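You operate a simulated robot arm through the tools that you are given. There is no shell and no other tool.

You are at the controls of a simulated robot arm. One attempt, no reset.

JOB
Free the float, try the counter's two grey cylinders on it and put the heavier one in the long tray.
Fine: one at a time; the other goes back where it stood; push the bolt in again.

The check looks at the end state, three seconds after you hand in, the way a careful person would. Anything else that was tipped, shoved, dropped, spilled or broken makes it a failure.

ROBOT AND FRAMES
A 6-joint arm with a two-finger parallel gripper, fixed in place. Base frame: the origin is on the floor under the middle of its stand, x ahead of it, y to its left, z up; the work surface is at about z = 0.9. Units: m, degrees, N and s.
With the tool pointing down near the work surface it reaches from about 0.34 to 0.86 m from the base axis. Its first joint turns from -115.0 to 115.0 degrees. Payload 3.43 kg.
Tool frame: the origin (TCP) lies between the finger pads and is the grasp point; the fingertips stand 0.034 m ahead of it; z points along the fingers, y is the line along which they close. Largest opening 0.128 m; finger width 0.024, thickness 0.012; the body of the gripper, 0.048 by 0.13 m, starts 0.096 m behind the TCP.
Orientation is that of the tool frame in the base frame, as a unit quaternion [x, y, z, w]. With the fingers straight down and closing along the base's y, the tool's x points along the base's -x, its y along +y and its z along -z.

CONTROLS
- The arm moves only by the tool drive_tool. Its argument "plan" is a list of rows, each a list of 7 numbers: the shift along the base's x, y, z in m, then the turn, a rotation vector about the base's x, y, z in rad, then the finger opening in m, from 0 to 0.128. In form: [[dx, dy, dz, rx, ry, rz, fingers], ...]. A call has 1 to 20 rows; each row shifts and turns the commanded pose from where the row before left it. Rows are played at 5 a second. More than 0.05 m and 8.6 degrees between two rows, or a gripper value outside its range, and nothing of the call is played. Where a pose cannot be reached the arm comes as near as it can. A force on the tool above 40 N (or 10 N above the force at the start of the call, whichever is more), or a blocked arm, ends the call early, and 0.2 s more pass. Each finger travels about 0.108 m/s and halts on what it meets, pressing with about 23 N; the grip force reading is that of the motor and also rises with nothing between the fingers. The clock runs only during rows and for 0.2 s after the last one: add rows that do not move to give the fingers time. The reply holds the time, the measured pose of the TCP, the force on the tool along the base axes, the opening and the grip force, in the units named above and with some noise, with the torque about the TCP (base axes, N m) and any sound that the robot's microphone picked up, and new pictures: "views" is both (left out), scene, wrist or none.
- Cameras (640 x 400 px; columns grow to the right, rows downward): "scene" is fixed at [0.2193, -0.6508, 1.7316]; the picture's right is [0.78, -0.62, 0.00], its down [-0.41, -0.51, -0.76] and it looks along [0.47, 0.59, -0.65] (base axes); focal length 348 px, centre (320, 200). "wrist" rides on the gripper at [0.076, -0.011, -0.16] in the tool frame; the picture's right is [0.15, 0.99, 0.00], its down [-0.88, 0.13, -0.46] and it looks along [-0.45, 0.07, 0.89] (tool axes); focal length 234 px, centre (320, 200). There is no depth. A picture from a camera that has moved, and an enlarged one, comes with that camera's place and axes in the base frame and with its lens.
- move_column(by): moves the trunk up (or, below 0, down) by that many m; the arm rides with it, the base frame stays. It gives what a move gives, with no picture.
- close_up(camera, box): a new picture of the part [left, top, right, bottom] of that camera's present view, enlarged. The clock stands still meanwhile.
- close_job(): hands the job in; it is judged then, once.

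Nothing tells you positions but the pictures and the camera data. Unless the task says otherwise, let go and move clear before handing in.

The tools are called after ">>>" as name(argument=value, ...) on one line, values as JSON. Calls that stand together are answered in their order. drive_tool: Moves the arm, as the interface text tells. Its arguments: {"type":"object","properties":{"plan":{"type":"array","items":{"type":"array","items":{"type":"number"}}},"views":{"type":"string","enum":["both","scene","wrist","none"]}},"required":["plan"]} The other tools are called the same way: move_column (by) moves the trunk up or down; close_up (camera, box) takes an enlarged picture of a part of a camera's view; close_job () hands the job in.

At the start:

```text
time: 0.0
tcp_pos: [0.4711, 0.0882, 1.4131]
tcp_rot: [-0.001, 1.0, 0.0, -0.001]
force: [-0.1, -0.7, -0.2]
moment: [0.03, -0.02, 0.0]
grip_width: 0.128
finger_force: 0.1
trunk travel left (down, up): [-0.7, 0.09]
```

scene: 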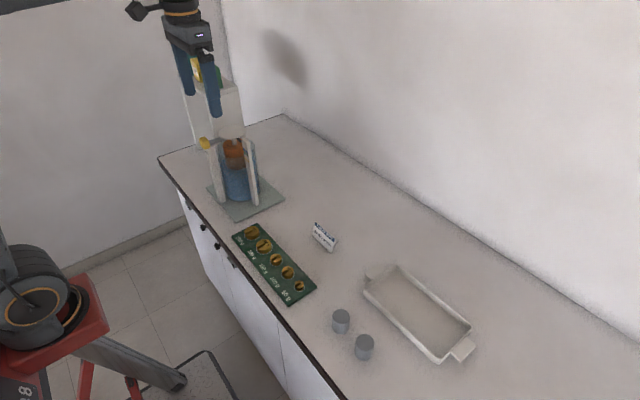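
wrist: 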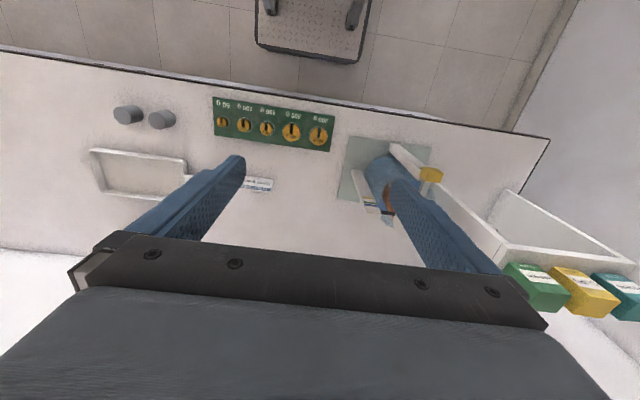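

I see a counter with a float device (a blue cylinder of liquid with an orange float and a yellow bolt), a green weight board, a small sign, two grey cylinders and a white long tray. I'll look at everything enlarged before moving.

>>> close_up(camera="scene", box=[150, 80, 310, 230])

>>> close_up(camera="scene", box=[220, 210, 490, 380])

>>> close_up(camera="wrist", box=[320, 120, 480, 240])

>>> close_up(camera="wrist", box=[80, 80, 350, 220])

```text
2.67 times, centred on (230, 155) of scene
camera zoom: at [0.2193, -0.6508, 1.7316], right [0.78, -0.62, 0.0], down [-0.41, -0.51, -0.76], along [0.47, 0.59, -0.65], focal length 927 px, centre (560, 320)
```

zoom: 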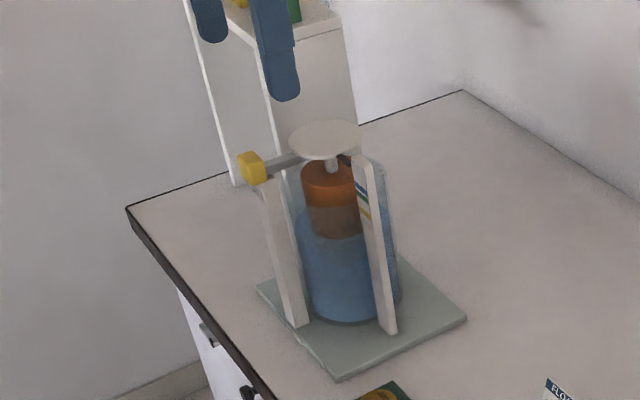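

```text
2.35 times, centred on (355, 295) of scene
camera zoom: at [0.2193, -0.6508, 1.7316], right [0.78, -0.62, 0.0], down [-0.41, -0.51, -0.76], along [0.47, 0.59, -0.65], focal length 818 px, centre (238, -24)
```

zoom: 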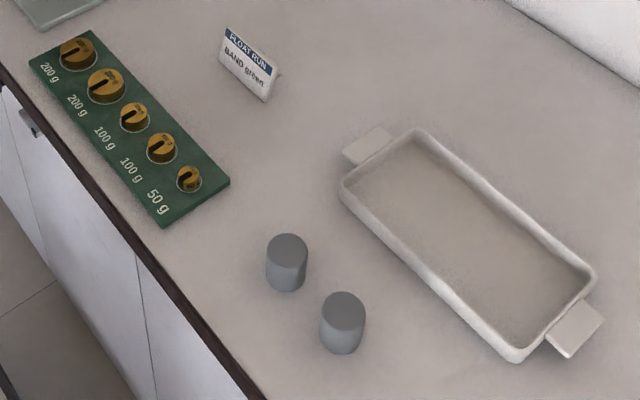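

```text
3.33 times, centred on (400, 180) of wrist
camera zoom: at [0.3952, 0.0785, 1.5727], right [-0.15, 0.99, 0.0], down [0.88, 0.13, 0.46], along [0.45, 0.07, -0.89], focal length 781 px, centre (53, 267)
```

zoom: 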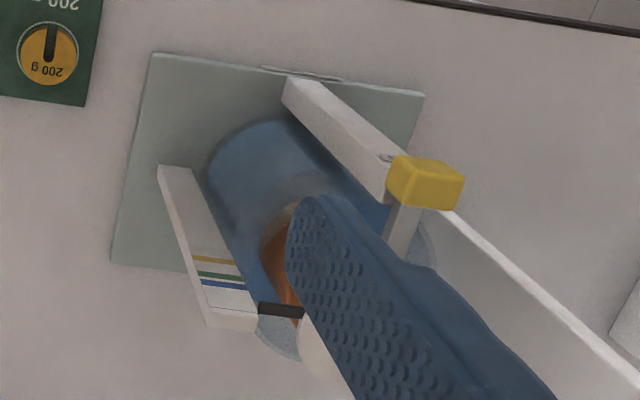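

```text
2.37 times, centred on (215, 150) of wrist
camera zoom: at [0.3952, 0.0785, 1.5727], right [-0.15, 0.99, 0.0], down [0.88, 0.13, 0.46], along [0.45, 0.07, -0.89], focal length 555 px, centre (569, 318)
```

zoom: 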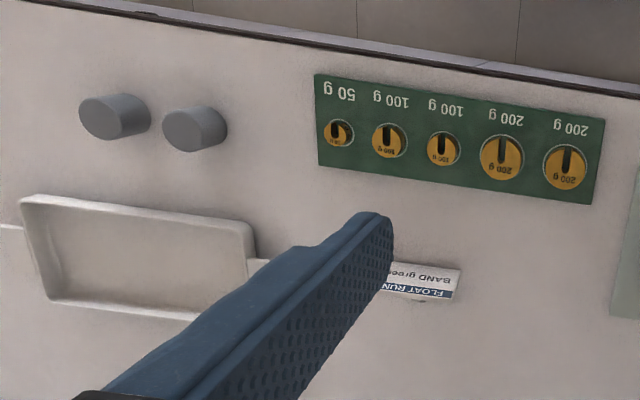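

The float stands at about (0.61, 0.31), with its pan near z 1.17. The yellow bolt head is near (0.53, 0.33, 1.14) on the near post, the band scale is on the -y post, and the grey cylinders are at about (0.545, -0.325) and (0.545, -0.41). I'll turn the wrist camera toward the float to study the bolt before touching anything.

>>> drive_tool(plan=[[-0.003, -0.01, -0.01, 0, 0, 0.14, 0.128], [-0.003, -0.01, -0.01, 0, 0, 0.14, 0.128], [-0.003, -0.01, -0.01, 0, 0, 0.14, 0.128], [-0.003, -0.01, -0.01, 0, 0, 0.14, 0.128], [-0.003, -0.01, -0.01, 0, 0, 0.14, 0.128], [-0.003, -0.01, -0.01, 0, 0, 0.14, 0.128], [-0.003, -0.01, -0.01, 0, 0, 0.14, 0.128]], views="both")

```text
time: 1.6
tcp_pos: [0.4511, 0.0191, 1.3433]
tcp_rot: [-0.473, 0.881, 0.0, 0.0]
force: [-0.4, -0.1, -0.4]
moment: [0.0, -0.01, -0.02]
grip_width: 0.1278
finger_force: 0.1
trunk travel left (down, up): [-0.7, 0.09]
camera wrist: at [0.4175, -0.0497, 1.5024], right [-0.9, 0.43, 0.0], down [0.38, 0.81, 0.46], along [0.19, 0.41, -0.89], focal length 234 px, centre (320, 200)
```

scene: 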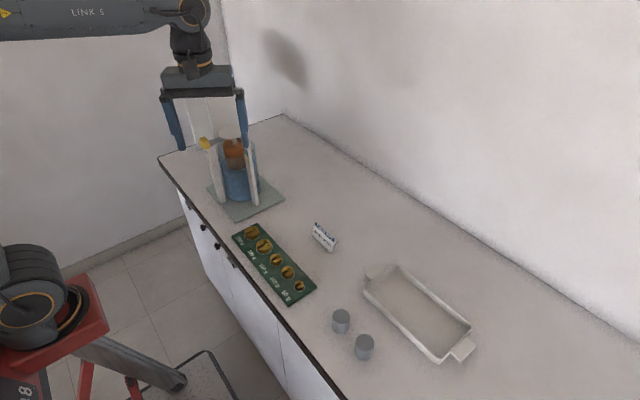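
wrist: 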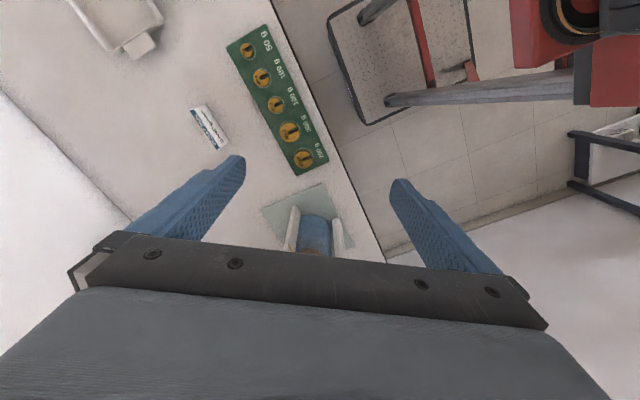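

The wrist camera sees mostly behind and below the gripper, so the float was hidden by the gripper body. I'll tilt the tool toward the float from a safe distance for a near-horizontal view of the bolt, pan and bands.

>>> drive_tool(plan=[[0.007, 0.015, -0.018, 0.1, -0.066, 0, 0.128], [0.007, 0.015, -0.018, 0.1, -0.066, 0, 0.128], [0.007, 0.015, -0.018, 0.1, -0.066, 0, 0.128], [0.007, 0.015, -0.018, 0.1, -0.066, 0, 0.128], [0.007, 0.015, -0.018, 0.1, -0.066, 0, 0.128], [0.007, 0.015, -0.018, 0.1, -0.066, 0, 0.128]], views="both")

```text
time: 3.0
tcp_pos: [0.493, 0.1094, 1.2349]
tcp_rot: [-0.441, 0.825, 0.168, 0.31]
force: [-0.6, -0.5, -0.4]
moment: [0.0, 0.0, -0.01]
grip_width: 0.1277
finger_force: 0.0
trunk travel left (down, up): [-0.7, 0.09]
camera wrist: at [0.4118, -0.0308, 1.3041], right [-0.88, 0.46, -0.09], down [0.09, 0.37, 0.92], along [0.46, 0.81, -0.37], focal length 234 px, centre (320, 200)
```

scene: 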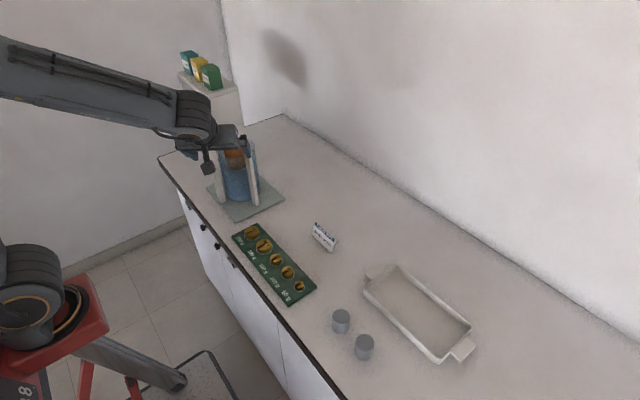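
wrist: 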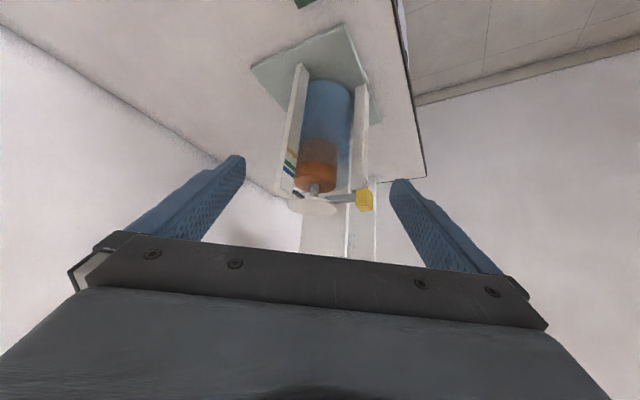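

The tilted view shows the float upside down in the picture. I'll enlarge that region to read the bolt and bands.

>>> close_up(camera="wrist", box=[260, 130, 400, 220])

>>> close_up(camera="wrist", box=[240, 10, 440, 260])

>>> close_up(camera="scene", box=[140, 30, 320, 150])

```text
4.44 times, centred on (330, 175) of wrist
camera zoom: at [0.4118, -0.0308, 1.3041], right [-0.88, 0.46, -0.09], down [0.09, 0.37, 0.92], along [0.46, 0.81, -0.37], focal length 1041 px, centre (276, 311)
```

zoom: 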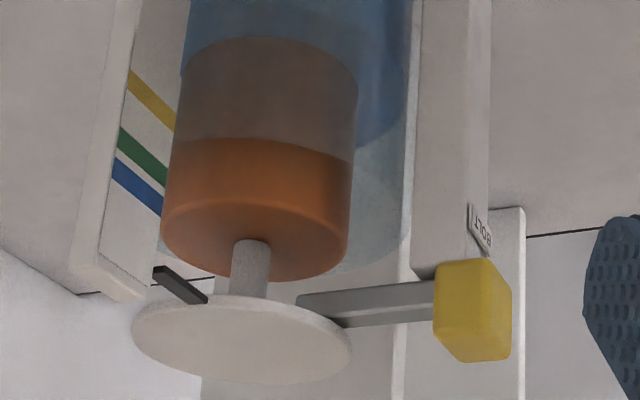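

```text
1.60 times, centred on (340, 135) of wrist
camera zoom: at [0.4118, -0.0308, 1.3041], right [-0.88, 0.46, -0.09], down [0.09, 0.37, 0.92], along [0.46, 0.81, -0.37], focal length 375 px, centre (288, 304)
```

zoom: 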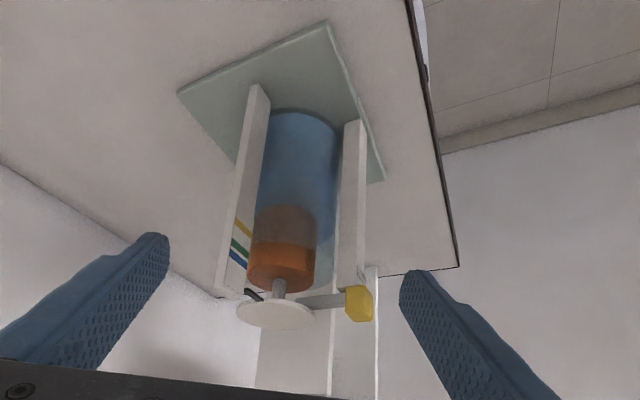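

```text
3.33 times, centred on (230, 90) of scene
camera zoom: at [0.2193, -0.6508, 1.7316], right [0.78, -0.62, 0.0], down [-0.41, -0.51, -0.76], along [0.47, 0.59, -0.65], focal length 1159 px, centre (620, 567)
```

zoom: 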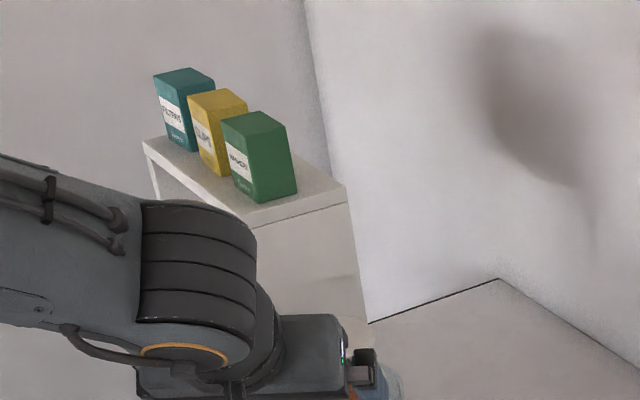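

The bolt is a horizontal bar along x with its yellow head at about (0.523, 0.312, 1.156). Its inner end sits under the pan at about (0.617, 0.31). I'll level the tool again and move above the head with the fingers closing along y.

>>> drive_tool(plan=[[0, 0, 0.015, -0.1, 0.066, 0, 0.128], [0, 0, 0.015, -0.1, 0.066, 0, 0.128], [0, 0, 0.015, -0.1, 0.066, 0, 0.128], [0, 0, 0.015, -0.1, 0.066, 0, 0.128], [0, 0, 0.015, -0.1, 0.066, 0, 0.128], [0, 0, 0.015, -0.1, 0.066, 0, 0.128], [0.003, 0.029, 0, 0, 0, -0.14, 0.12], [0.003, 0.029, 0, 0, 0, -0.14, 0.11], [0.003, 0.029, 0, 0, 0, -0.14, 0.1], [0.003, 0.029, 0, 0, 0, -0.14, 0.09], [0.003, 0.029, 0, 0, 0, -0.14, 0.08], [0.003, 0.029, 0, 0, 0, -0.14, 0.08], [0.003, 0.029, 0, 0, 0, -0.14, 0.08]], views="both")

```text
time: 5.8
tcp_pos: [0.5143, 0.313, 1.3263]
tcp_rot: [0.001, 1.0, 0.0, 0.0]
force: [-0.6, -0.3, 0.5]
moment: [0.01, -0.02, 0.02]
grip_width: 0.08
finger_force: 0.0
trunk travel left (down, up): [-0.7, 0.09]
camera wrist: at [0.4377, 0.3022, 1.4848], right [-0.15, 0.99, 0.0], down [0.88, 0.13, 0.46], along [0.45, 0.07, -0.89], focal length 234 px, centre (320, 200)
```

scene: 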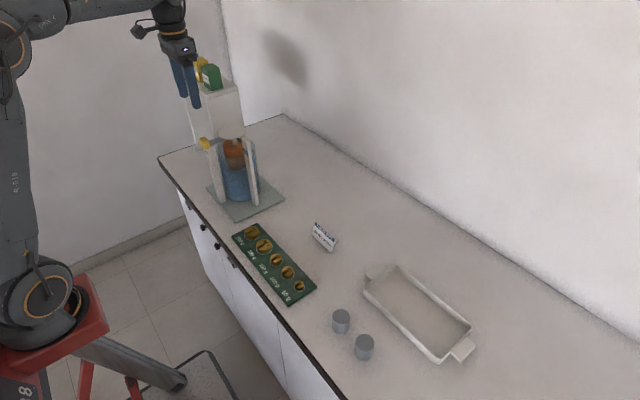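
wrist: 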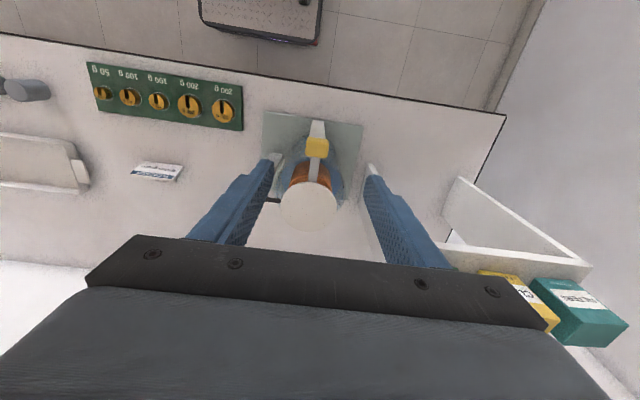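

>>> close_up(camera="wrist", box=[250, 100, 394, 240])

>>> close_up(camera="wrist", box=[400, 120, 640, 370])

>>> close_up(camera="scene", box=[150, 50, 310, 230])

```text
2.86 times, centred on (322, 170) of wrist
camera zoom: at [0.4377, 0.3022, 1.4848], right [-0.15, 0.99, 0.0], down [0.88, 0.13, 0.46], along [0.45, 0.07, -0.89], focal length 669 px, centre (314, 286)
```

zoom: 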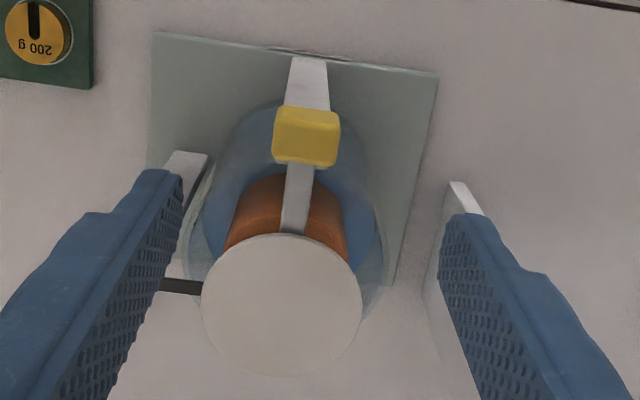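

```text
1.60 times, centred on (520, 245) of wrist
camera zoom: at [0.4377, 0.3022, 1.4848], right [-0.15, 0.99, 0.0], down [0.88, 0.13, 0.46], along [0.45, 0.07, -0.89], focal length 375 px, centre (0, 128)
```

zoom: 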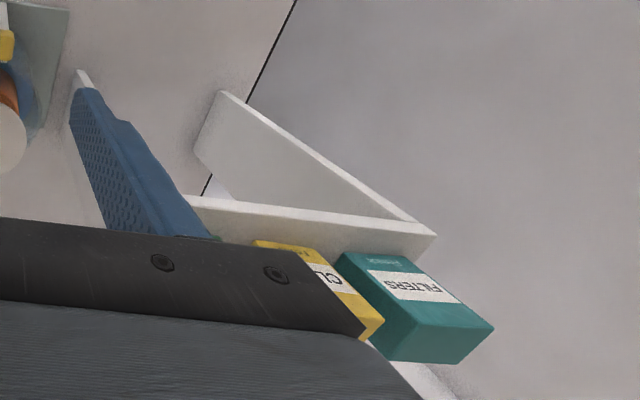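

```text
2.22 times, centred on (230, 140) of scene
camera zoom: at [0.2193, -0.6508, 1.7316], right [0.78, -0.62, 0.0], down [-0.41, -0.51, -0.76], along [0.47, 0.59, -0.65], focal length 772 px, centre (520, 333)
```

zoom: 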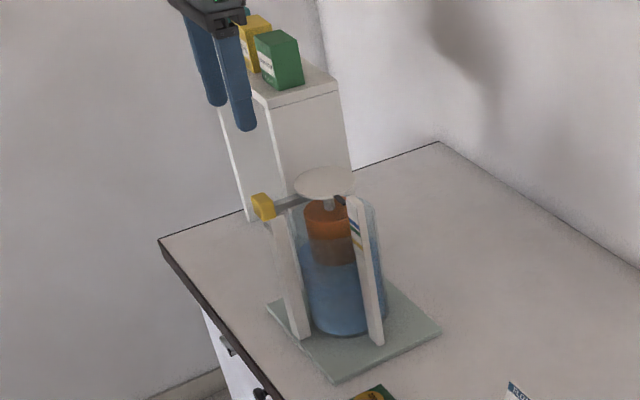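

The shelf unit starts near y 0.46, well clear of the work. The head is at about (0.520, 0.3115), with the pan centre at (0.614, 0.311). I'll lower straight over the bolt head with the fingers open either side.

>>> drive_tool(plan=[[0.001, -0.0005, -0.03, 0, 0, 0, 0.08], [0.001, -0.0005, -0.03, 0, 0, 0, 0.08], [0.001, -0.0005, -0.03, 0, 0, 0, 0.08], [0, 0, -0.03, 0, 0, 0, 0.08], [0, 0, -0.025, 0, 0, 0, 0.08], [0, 0, -0.021, 0, 0, 0, 0.08], [0, 0, 0, 0, 0, 0, 0.08]], views="both")

```text
time: 7.4
tcp_pos: [0.5165, 0.3122, 1.1592]
tcp_rot: [-0.001, 1.0, 0.0, 0.0]
force: [0.3, -0.8, -0.8]
moment: [-0.05, -0.01, -0.01]
grip_width: 0.0801
finger_force: 0.0
trunk travel left (down, up): [-0.7, 0.09]
camera wrist: at [0.4406, 0.3006, 1.3184], right [-0.15, 0.99, 0.0], down [0.88, 0.13, 0.46], along [0.45, 0.07, -0.89], focal length 234 px, centre (320, 200)
```

scene: 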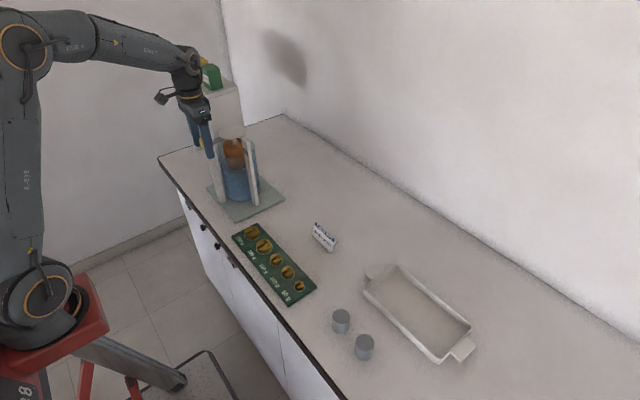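
wrist: 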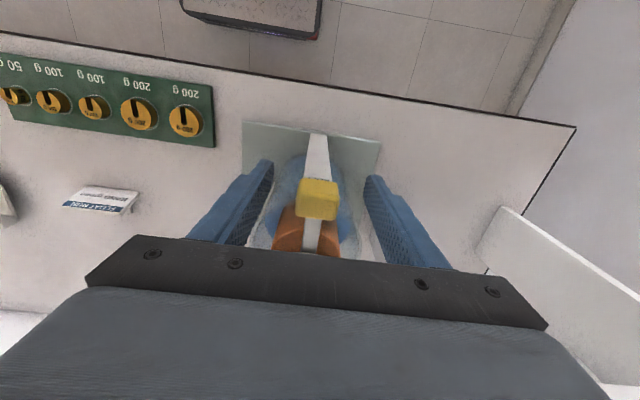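

The head sits centred between the fingers. I'll close on it.

>>> drive_tool(plan=[[0, 0, 0, 0, 0, 0, 0.05], [0, 0, 0, 0, 0, 0, 0.036], [0, 0, 0, 0, 0, 0, 0.024], [0, 0, 0, 0, 0, 0, 0.02], [0, 0, 0, 0, 0, 0, 0.02]], views="both")

>>> close_up(camera="wrist", box=[240, 120, 400, 260])

```text
time: 8.6
tcp_pos: [0.5183, 0.3101, 1.1592]
tcp_rot: [0.001, 1.0, 0.0, 0.0]
force: [-1.5, -10.2, -1.5]
moment: [-0.02, 0.2, -0.3]
grip_width: 0.0318
finger_force: 45.4
trunk travel left (down, up): [-0.7, 0.09]
camera wrist: at [0.4407, 0.2994, 1.3187], right [-0.15, 0.99, 0.0], down [0.88, 0.13, 0.45], along [0.45, 0.07, -0.89], focal length 234 px, centre (320, 200)
```

scene: 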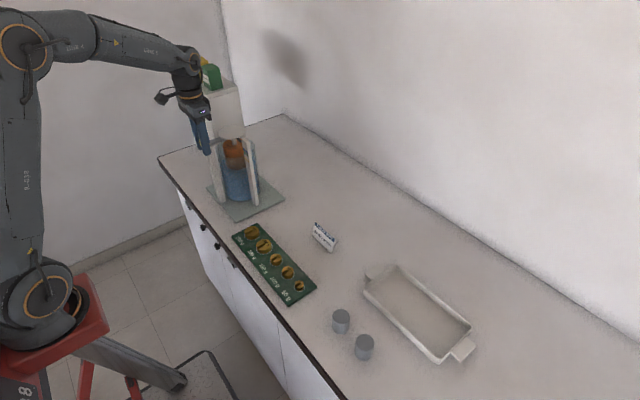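
wrist: 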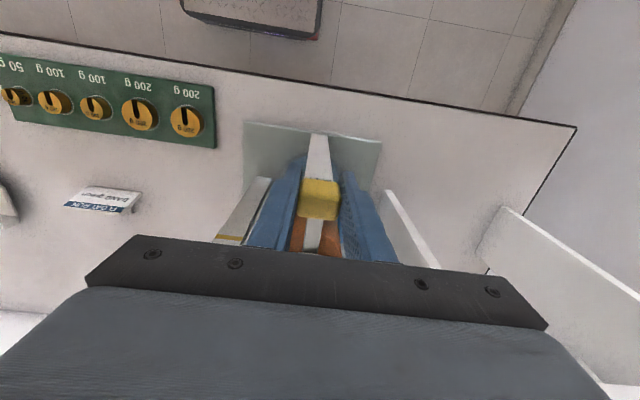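

```text
2.86 times, centred on (320, 190) of wrist
camera zoom: at [0.4407, 0.2994, 1.3187], right [-0.15, 0.99, 0.0], down [0.88, 0.13, 0.45], along [0.45, 0.07, -0.89], focal length 669 px, centre (320, 229)
```

zoom: 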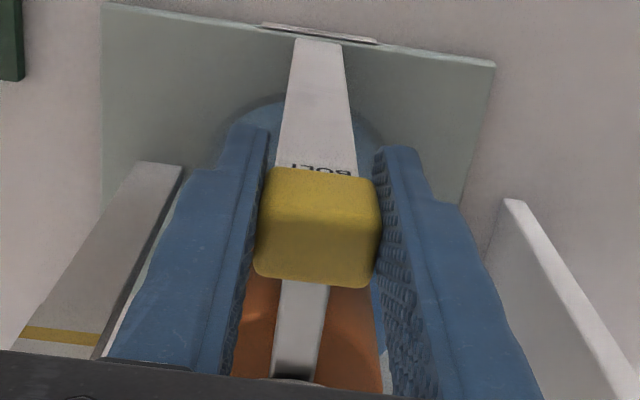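

I have the head gripped, with about 10 N of side load because it sits roughly 2 mm off centre. I'll relieve that and begin pulling gently toward -x.

>>> drive_tool(plan=[[0, -0.0015, 0, 0, 0, 0, 0.02], [-0.005, 0, 0, 0, 0, 0, 0.02], [-0.005, 0, 0, 0, 0, 0, 0.02], [-0.005, 0, 0, 0, 0, 0, 0.02], [0, 0, 0, 0, 0, 0, 0.02]], views="wrist")

```text
time: 9.8
tcp_pos: [0.5015, 0.3107, 1.1581]
tcp_rot: [-0.001, 1.0, -0.001, 0.0]
force: [-1.2, 4.7, -3.3]
moment: [0.26, -0.17, -0.61]
grip_width: 0.032
finger_force: 45.3
trunk travel left (down, up): [-0.7, 0.09]
camera wrist: at [0.4256, 0.2991, 1.3186], right [-0.15, 0.99, 0.0], down [0.88, 0.13, 0.46], along [0.45, 0.07, -0.89], focal length 234 px, centre (320, 200)
```

wrist: 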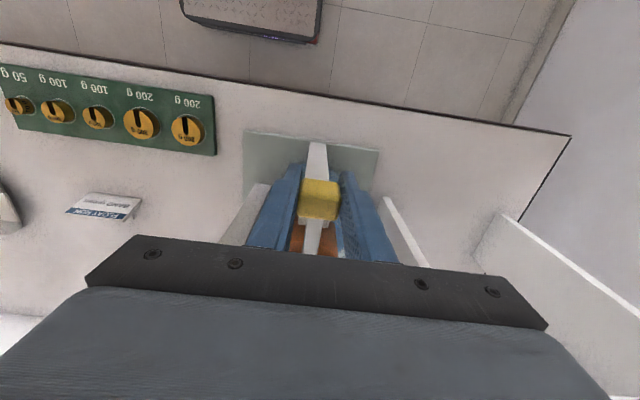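

The bolt slides freely and has come out about 15 mm. I'll keep pulling in small steps while watching for a stop.

>>> drive_tool(plan=[[-0.005, 0, 0, 0, 0, 0, 0.02], [-0.005, 0, 0, 0, 0, 0, 0.02], [-0.005, 0, 0, 0, 0, 0, 0.02], [0, 0, 0, 0, 0, 0, 0.02]], views="both")

>>> close_up(camera="scene", box=[170, 90, 300, 210])

>>> close_up(camera="wrist", box=[240, 120, 400, 260])

```text
time: 11.0
tcp_pos: [0.4919, 0.3088, 1.1587]
tcp_rot: [-0.002, 1.0, 0.001, 0.005]
force: [23.3, 2.2, -13.3]
moment: [-0.35, -0.79, -0.5]
grip_width: 0.0319
finger_force: 44.9
trunk travel left (down, up): [-0.7, 0.09]
stopped in row 4: the force on the tool passed its limit at 40 N (the readings are from after the stop); the commanded pose is now the measured one
camera wrist: at [0.4127, 0.299, 1.318], right [-0.15, 0.99, 0.0], down [0.88, 0.13, 0.46], along [0.46, 0.07, -0.89], focal length 234 px, centre (320, 200)
```

scene: 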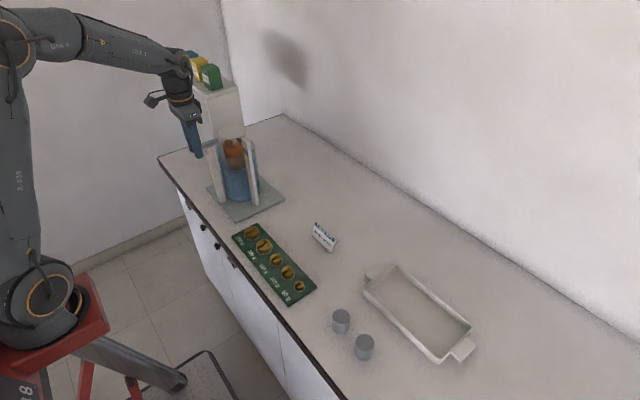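
wrist: 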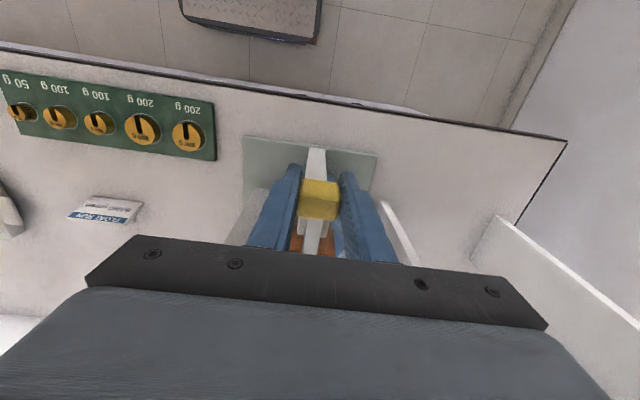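

```text
3.33 times, centred on (235, 150) of scene
camera zoom: at [0.2193, -0.6508, 1.7316], right [0.78, -0.62, 0.0], down [-0.41, -0.51, -0.76], along [0.47, 0.59, -0.65], focal length 1159 px, centre (603, 367)
```

zoom: 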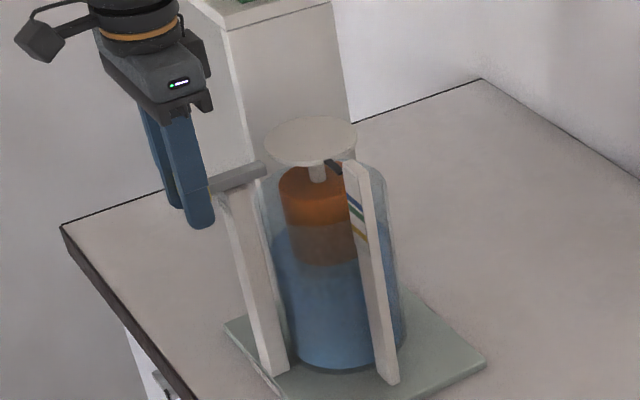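

```text
2.86 times, centred on (320, 190) of wrist
camera zoom: at [0.4127, 0.299, 1.318], right [-0.15, 0.99, 0.0], down [0.88, 0.13, 0.46], along [0.46, 0.07, -0.89], focal length 669 px, centre (320, 229)
```

zoom: 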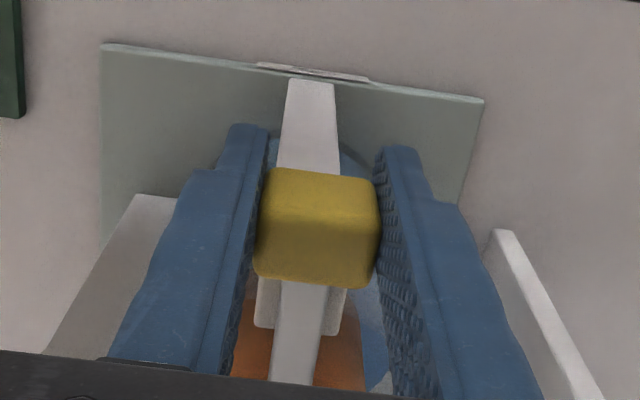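

The bolt has reached its outer stop after about 27 mm, and its inner end is now clear of the pan. I'll ease off the tension, open, and lift straight away.

>>> drive_tool(plan=[[0.002, 0, 0, 0, 0, 0, 0.02], [0, 0, 0, 0, 0, 0, 0.034], [0, 0, 0, 0, 0, 0, 0.05], [0, 0, 0, 0, 0, 0, 0.07], [0, 0, 0, 0, 0, 0, 0.07], [0, 0, 0.02, 0, 0, 0, 0.07], [0, 0, 0.04, 0, 0, 0, 0.07], [0, 0, 0.05, 0, 0, 0, 0.07], [0, 0, 0.05, 0, 0, 0, 0.07]], views="both")

>>> close_up(camera="scene", box=[170, 90, 300, 210])

>>> close_up(camera="wrist", box=[240, 100, 400, 260])

```text
time: 13.0
tcp_pos: [0.4927, 0.3097, 1.3195]
tcp_rot: [-0.001, 1.0, 0.001, 0.002]
force: [-0.2, 0.0, 0.2]
moment: [-0.01, 0.03, -0.03]
grip_width: 0.07
finger_force: 0.1
trunk travel left (down, up): [-0.7, 0.09]
camera wrist: at [0.4152, 0.299, 1.4797], right [-0.15, 0.99, 0.0], down [0.88, 0.13, 0.46], along [0.46, 0.07, -0.89], focal length 234 px, centre (320, 200)
```

scene: 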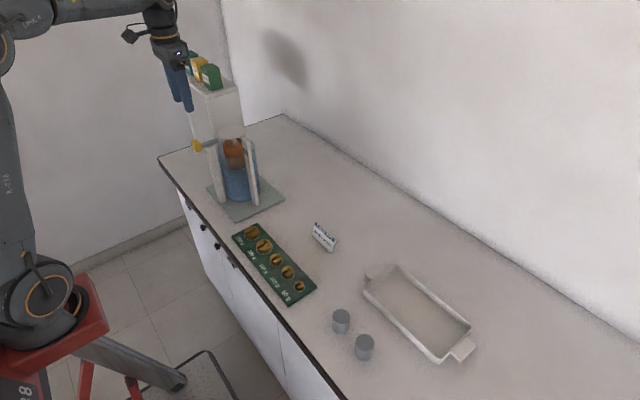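
wrist: 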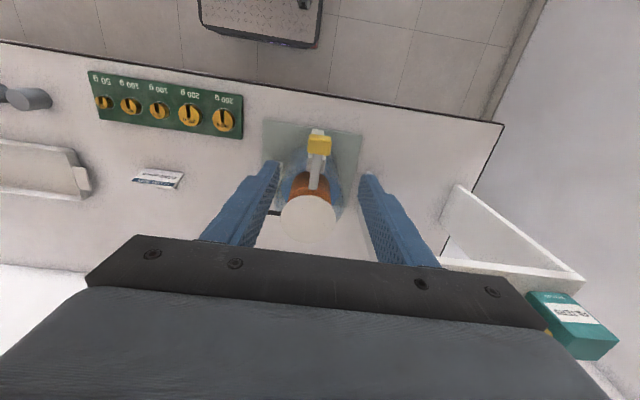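

```text
3.33 times, centred on (235, 150) of scene
camera zoom: at [0.2193, -0.6508, 1.7316], right [0.78, -0.62, 0.0], down [-0.41, -0.51, -0.76], along [0.47, 0.59, -0.65], focal length 1159 px, centre (603, 367)
```

zoom: 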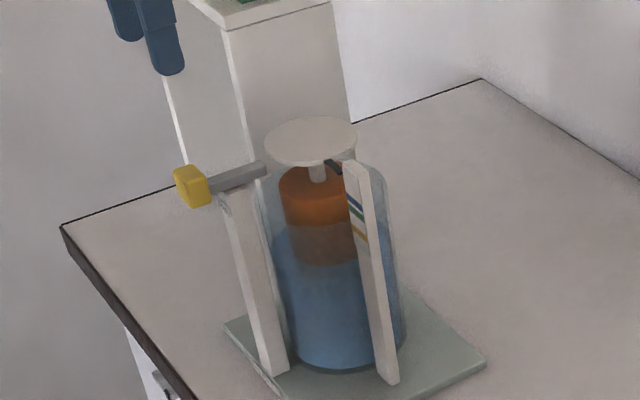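

```text
2.50 times, centred on (320, 180) of wrist
camera zoom: at [0.4152, 0.299, 1.4797], right [-0.15, 0.99, 0.0], down [0.88, 0.13, 0.46], along [0.46, 0.07, -0.89], focal length 585 px, centre (320, 250)
```

zoom: 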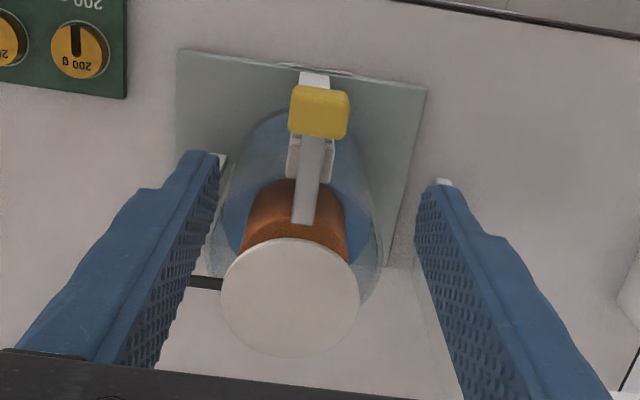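

The float is free, with the bar's end about 3 mm clear of the pan edge, and the pan has not changed height while empty. I'll carry the open gripper high over to the grey cylinders for a closer look.

>>> drive_tool(plan=[[-0.005, -0.048, 0, 0, 0, 0, 0.07], [-0.005, -0.048, 0, 0, 0, 0, 0.07], [-0.005, -0.048, 0, 0, 0, 0, 0.07], [-0.005, -0.048, -0.01, 0, 0, 0, 0.07], [-0.005, -0.048, -0.01, 0, 0, 0, 0.07], [-0.005, -0.048, -0.01, 0, 0, 0, 0.07], [-0.005, -0.048, -0.01, 0, 0, 0, 0.07], [-0.005, -0.048, -0.01, 0, 0, 0, 0.07], [-0.005, -0.048, -0.01, 0, 0, 0, 0.07], [-0.005, -0.048, -0.01, 0, 0, 0, 0.07], [-0.005, -0.048, -0.01, 0, 0, 0, 0.07], [-0.005, -0.048, -0.01, 0, 0, 0, 0.07], [-0.005, -0.048, -0.01, 0, 0, 0, 0.07], [-0.005, -0.048, -0.01, 0, 0, 0, 0.07], [0, 0, 0, 0, 0, 0, 0.07]], views="both")

```text
time: 16.2
tcp_pos: [0.4218, -0.3603, 1.2109]
tcp_rot: [-0.001, 1.0, 0.001, 0.003]
force: [-0.5, -0.5, 0.8]
moment: [0.04, -0.03, -0.04]
grip_width: 0.0699
finger_force: 0.0
trunk travel left (down, up): [-0.7, 0.09]
camera wrist: at [0.3431, -0.3717, 1.3699], right [-0.15, 0.99, 0.0], down [0.88, 0.13, 0.46], along [0.46, 0.07, -0.89], focal length 234 px, centre (320, 200)
```

scene: 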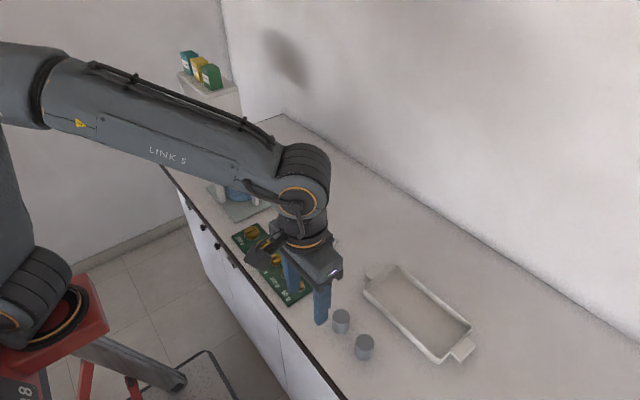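
wrist: 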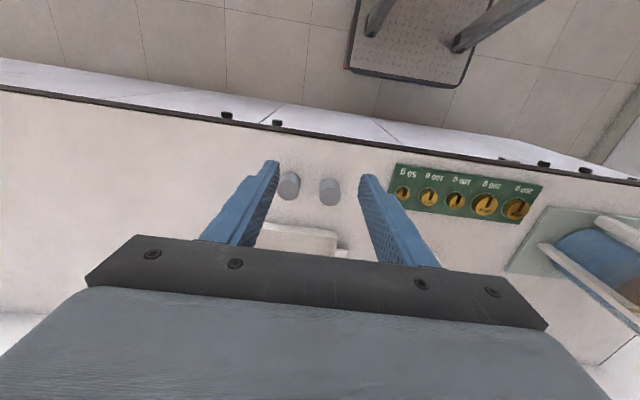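

>>> close_up(camera="wrist", box=[240, 140, 400, 240])

>>> close_up(camera="scene", box=[300, 250, 480, 370])

```text
4.00 times, centred on (320, 190) of wrist
camera zoom: at [0.3431, -0.3717, 1.3699], right [-0.15, 0.99, 0.0], down [0.88, 0.13, 0.46], along [0.46, 0.07, -0.89], focal length 937 px, centre (320, 240)
```

zoom: 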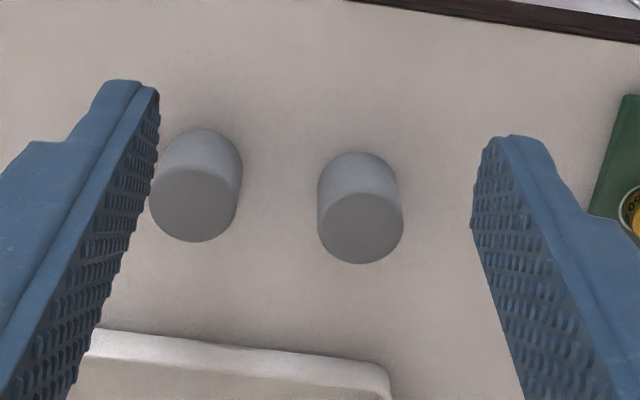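

```text
3.33 times, centred on (390, 310) of scene
camera zoom: at [0.2193, -0.6508, 1.7316], right [0.78, -0.62, 0.0], down [-0.41, -0.51, -0.76], along [0.47, 0.59, -0.65], focal length 1159 px, centre (87, -167)
```

zoom: 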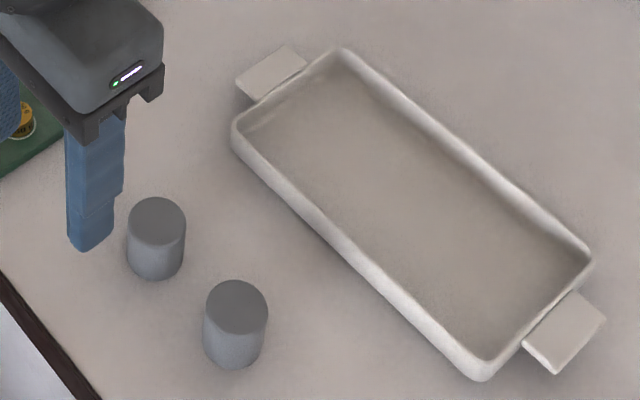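

Cylinder 1 stands at about (0.550, -0.3195) and cylinder 2 at (0.550, -0.4035), each about 43 mm wide and 47 mm tall with a 41 mm gap. I'll go above cylinder 1 first.

>>> drive_tool(plan=[[0.032, 0.0102, -0.02, 0, 0.005, 0, 0.07], [0.032, 0.0102, -0.02, 0, 0, 0, 0.068], [0.032, 0.0102, -0.03, 0, 0, 0, 0.066], [0.0322, 0.0102, -0.04, 0, 0, 0, 0.066], [0, 0, 0, 0, 0, 0, 0.066]], views="both")

>>> close_up(camera="wrist", box=[240, 140, 400, 240])

```text
refused: row 4 steps farther than a row can; nothing moved
```

```text
4.00 times, centred on (320, 190) of wrist
camera zoom: at [0.3431, -0.3717, 1.3699], right [-0.15, 0.99, 0.0], down [0.88, 0.13, 0.46], along [0.46, 0.07, -0.89], focal length 937 px, centre (320, 240)
```

zoom: 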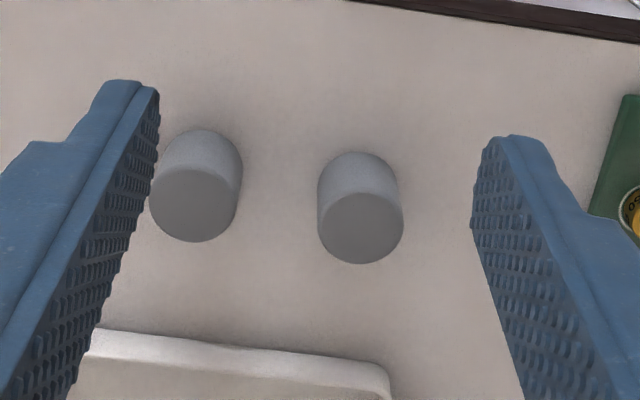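

The last plan was refused because one row stepped too far, so nothing moved. I'll repeat it with smaller steps to reach above cylinder 1.

>>> drive_tool(plan=[[0.0257, 0.0082, -0.024, 0, 0.005, 0, 0.07], [0.0257, 0.0082, -0.024, 0, 0, 0, 0.068], [0.0257, 0.0082, -0.024, 0, 0, 0, 0.066], [0.0257, 0.0082, -0.024, 0, 0, 0, 0.066], [0.0257, 0.0082, -0.024, 0, 0, 0, 0.066], [0, 0, 0, 0, 0, 0, 0.066]], views="both")

>>> close_up(camera="wrist", box=[240, 120, 400, 240])

```text
time: 17.6
tcp_pos: [0.5491, -0.3219, 1.0916]
tcp_rot: [-0.001, 1.0, 0.002, 0.001]
force: [0.4, 0.0, 0.8]
moment: [0.02, -0.01, 0.0]
grip_width: 0.0659
finger_force: 0.1
trunk travel left (down, up): [-0.7, 0.09]
camera wrist: at [0.472, -0.3321, 1.2514], right [-0.15, 0.99, 0.0], down [0.88, 0.13, 0.46], along [0.45, 0.07, -0.89], focal length 234 px, centre (320, 200)
```

scene: 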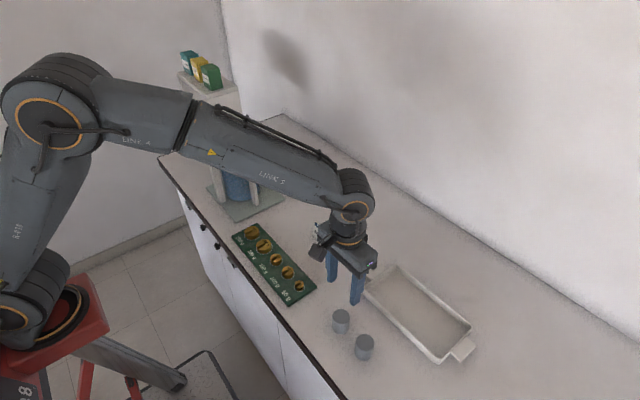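
wrist: 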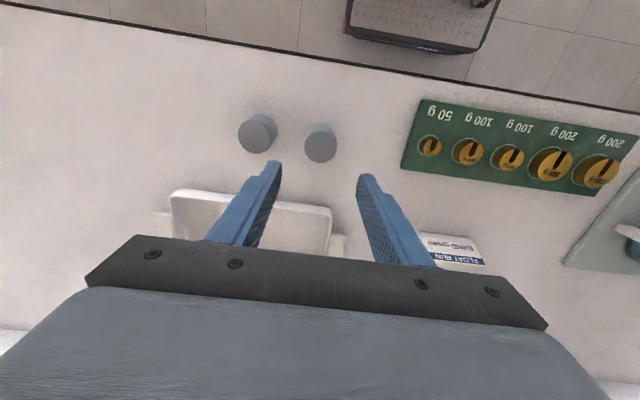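

```text
3.33 times, centred on (320, 180) of wrist
camera zoom: at [0.472, -0.3321, 1.2514], right [-0.15, 0.99, 0.0], down [0.88, 0.13, 0.46], along [0.45, 0.07, -0.89], focal length 781 px, centre (320, 267)
```

zoom: 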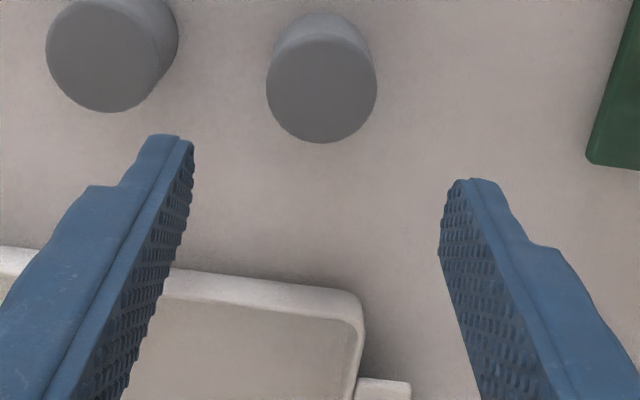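

Cylinder 1's axis comes out at (0.549, -0.319) from here, so I only need to shift about 3 mm in y. I'll descend around it with the fingers open 66 mm.

>>> drive_tool(plan=[[0, 0.003, -0.03, 0, 0, 0, 0.066], [0, 0, -0.035, 0, 0, 0, 0.066], [0, 0, -0.03, 0, 0, 0, 0.066], [0, 0, -0.025, 0, 0, 0, 0.066], [0, 0, -0.015, 0, 0, 0, 0.066], [0, 0, -0.01, 0, 0, 0, 0.066], [0, 0, 0, 0, 0, 0, 0.066]], views="both")

>>> close_up(camera="wrist", box=[240, 120, 400, 240])

>>> close_up(camera="scene", box=[280, 240, 460, 370])

```text
time: 19.2
tcp_pos: [0.549, -0.3169, 0.9452]
tcp_rot: [0.0, 1.0, 0.0, 0.0]
force: [0.0, -0.5, 0.1]
moment: [-0.01, -0.01, -0.01]
grip_width: 0.066
finger_force: 0.1
trunk travel left (down, up): [-0.7, 0.09]
camera wrist: at [0.4723, -0.3286, 1.105], right [-0.15, 0.99, 0.0], down [0.88, 0.13, 0.46], along [0.45, 0.07, -0.89], focal length 234 px, centre (320, 200)
```

scene: 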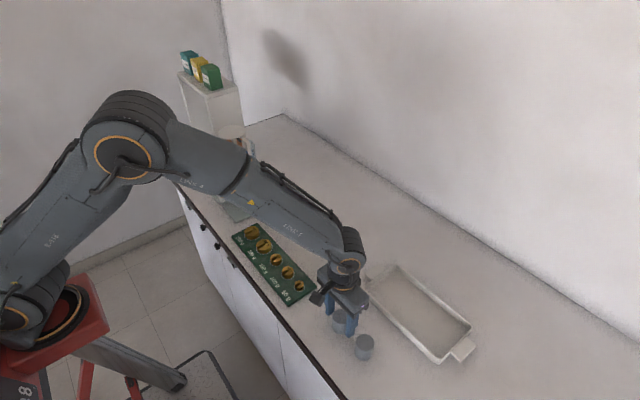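
wrist: 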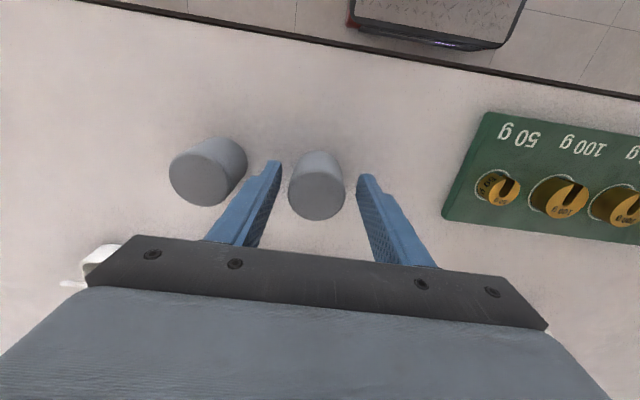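

```text
3.33 times, centred on (320, 180) of wrist
camera zoom: at [0.4723, -0.3286, 1.105], right [-0.15, 0.99, 0.0], down [0.88, 0.13, 0.46], along [0.45, 0.07, -0.89], focal length 781 px, centre (320, 267)
```

zoom: 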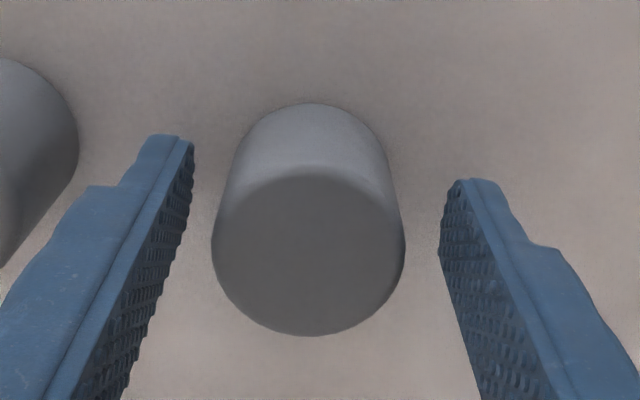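

```text
3.08 times, centred on (370, 305) of scene
camera zoom: at [0.2193, -0.6508, 1.7316], right [0.78, -0.62, 0.0], down [-0.41, -0.51, -0.76], along [0.47, 0.59, -0.65], focal length 1070 px, centre (166, -123)
```

zoom: 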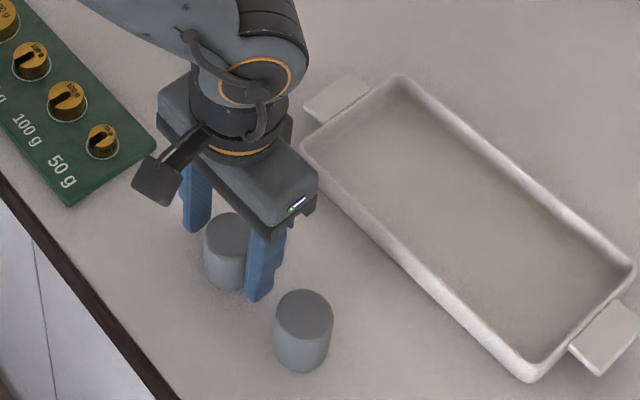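

I'm around cylinder 1, which sits about 2 mm toward -y of the tool axis. I'll correct that so the closing fingers don't drag it, then grip.

>>> drive_tool(plan=[[0.001, -0.002, 0, 0, 0, 0, 0.066], [0, 0, 0, 0, 0, 0, 0.054], [0, 0, 0, 0, 0, 0, 0.046], [0, 0, 0, 0, 0, 0, 0.04], [0, 0, 0, 0, 0, 0, 0.036], [0, 0, 0, 0, 0, 0, 0.036]], views="wrist")

```text
time: 20.6
tcp_pos: [0.5497, -0.3192, 0.9458]
tcp_rot: [0.0, 1.0, 0.001, 0.001]
force: [0.2, 1.3, 1.7]
moment: [0.0, 0.01, 0.02]
grip_width: 0.0429
finger_force: 23.5
trunk travel left (down, up): [-0.7, 0.09]
camera wrist: at [0.4729, -0.3308, 1.1051], right [-0.15, 0.99, 0.0], down [0.88, 0.13, 0.46], along [0.45, 0.07, -0.89], focal length 234 px, centre (320, 200)
```

wrist: 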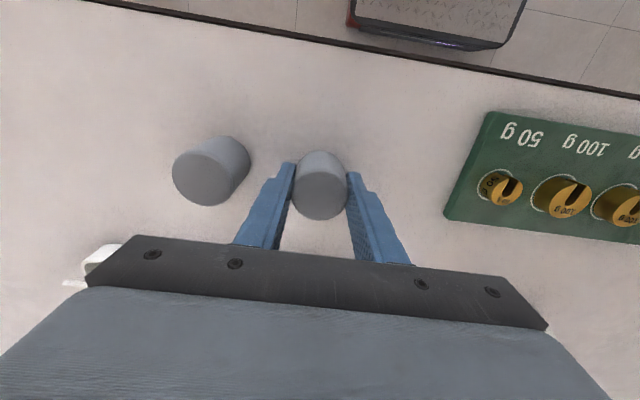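

Cylinder 1 is gripped at 42.9 mm. I'll lift it slightly and hold it still to read its weight as a cross-check.

>>> drive_tool(plan=[[0, 0, 0.01, 0, 0, 0, 0.036], [0, 0, 0.02, 0, 0, 0, 0.036], [0, 0, 0.02, 0, 0, 0, 0.036], [0, 0, 0, 0, 0, 0, 0.036], [0, 0, 0, 0, 0, 0, 0.036], [0, 0, 0, 0, 0, 0, 0.036]], views="scene")

>>> drive_tool(plan=[[0, 0, 0, 0, 0, 0, 0.036], [0, 0, 0, 0, 0, 0, 0.036]], views="none")

>>> drive_tool(plan=[[0, 0, 0, 0, 0, 0, 0.036], [0, 0, 0, 0, 0, 0, 0.036]], views="none")

```text
time: 22.0
tcp_pos: [0.5495, -0.3196, 0.9941]
tcp_rot: [-0.002, 1.0, 0.001, 0.0]
force: [0.2, 0.2, -1.1]
moment: [-0.02, -0.01, 0.04]
grip_width: 0.043
finger_force: 22.9
trunk travel left (down, up): [-0.7, 0.09]
```

scene: 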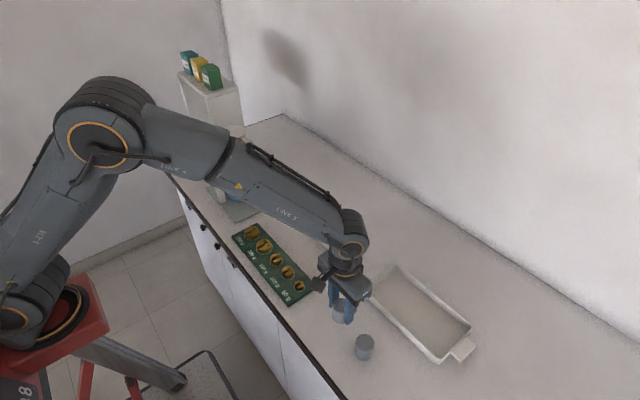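

```text
time: 22.6
tcp_pos: [0.5508, -0.3192, 0.9945]
tcp_rot: [-0.001, 1.0, 0.001, 0.001]
force: [-1.1, 0.7, -1.3]
moment: [0.02, 0.01, 0.0]
grip_width: 0.0429
finger_force: 22.7
trunk travel left (down, up): [-0.7, 0.09]
```

```text
time: 23.2
tcp_pos: [0.5489, -0.3197, 0.9947]
tcp_rot: [0.0, 1.0, 0.0, 0.001]
force: [-0.4, 0.2, -1.4]
moment: [0.01, 0.01, -0.01]
grip_width: 0.0427
finger_force: 23.0
trunk travel left (down, up): [-0.7, 0.09]
```

Cylinder 1 reads about 1.3 N. I'll lift it high and carry it over to above the pan.

>>> drive_tool(plan=[[0, 0, 0.05, 0, 0, 0, 0.036], [0, 0, 0.05, 0, 0, 0, 0.036], [0, 0, 0.05, 0, 0, 0, 0.036], [0, 0, 0.05, 0, 0, 0, 0.036], [0, 0, 0.05, 0, 0, 0, 0.036], [0, 0, 0.05, 0, 0, 0, 0.036], [0.004, 0.045, 0.001, 0, 0, 0, 0.036], [0.004, 0.045, 0, 0, 0, 0, 0.036], [0.004, 0.045, 0, 0, 0, 0, 0.036], [0.004, 0.045, 0, 0, 0, 0, 0.036], [0.004, 0.045, 0, 0, 0, 0, 0.036], [0.004, 0.045, 0, 0, 0, 0, 0.036], [0.004, 0.045, 0, 0, 0, 0, 0.036], [0.004, 0.045, 0, 0, 0, 0, 0.036], [0.004, 0.045, 0, 0, 0, 0, 0.036], [0.004, 0.045, 0, 0, 0, 0, 0.036]], views="scene")

```text
time: 26.6
tcp_pos: [0.5868, 0.131, 1.295]
tcp_rot: [-0.001, 1.0, 0.001, 0.001]
force: [0.2, 0.7, -1.4]
moment: [0.04, -0.05, 0.01]
grip_width: 0.0429
finger_force: 22.8
trunk travel left (down, up): [-0.7, 0.09]
```

scene: 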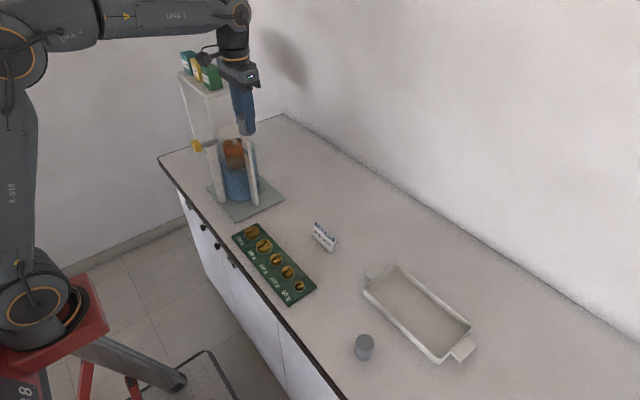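

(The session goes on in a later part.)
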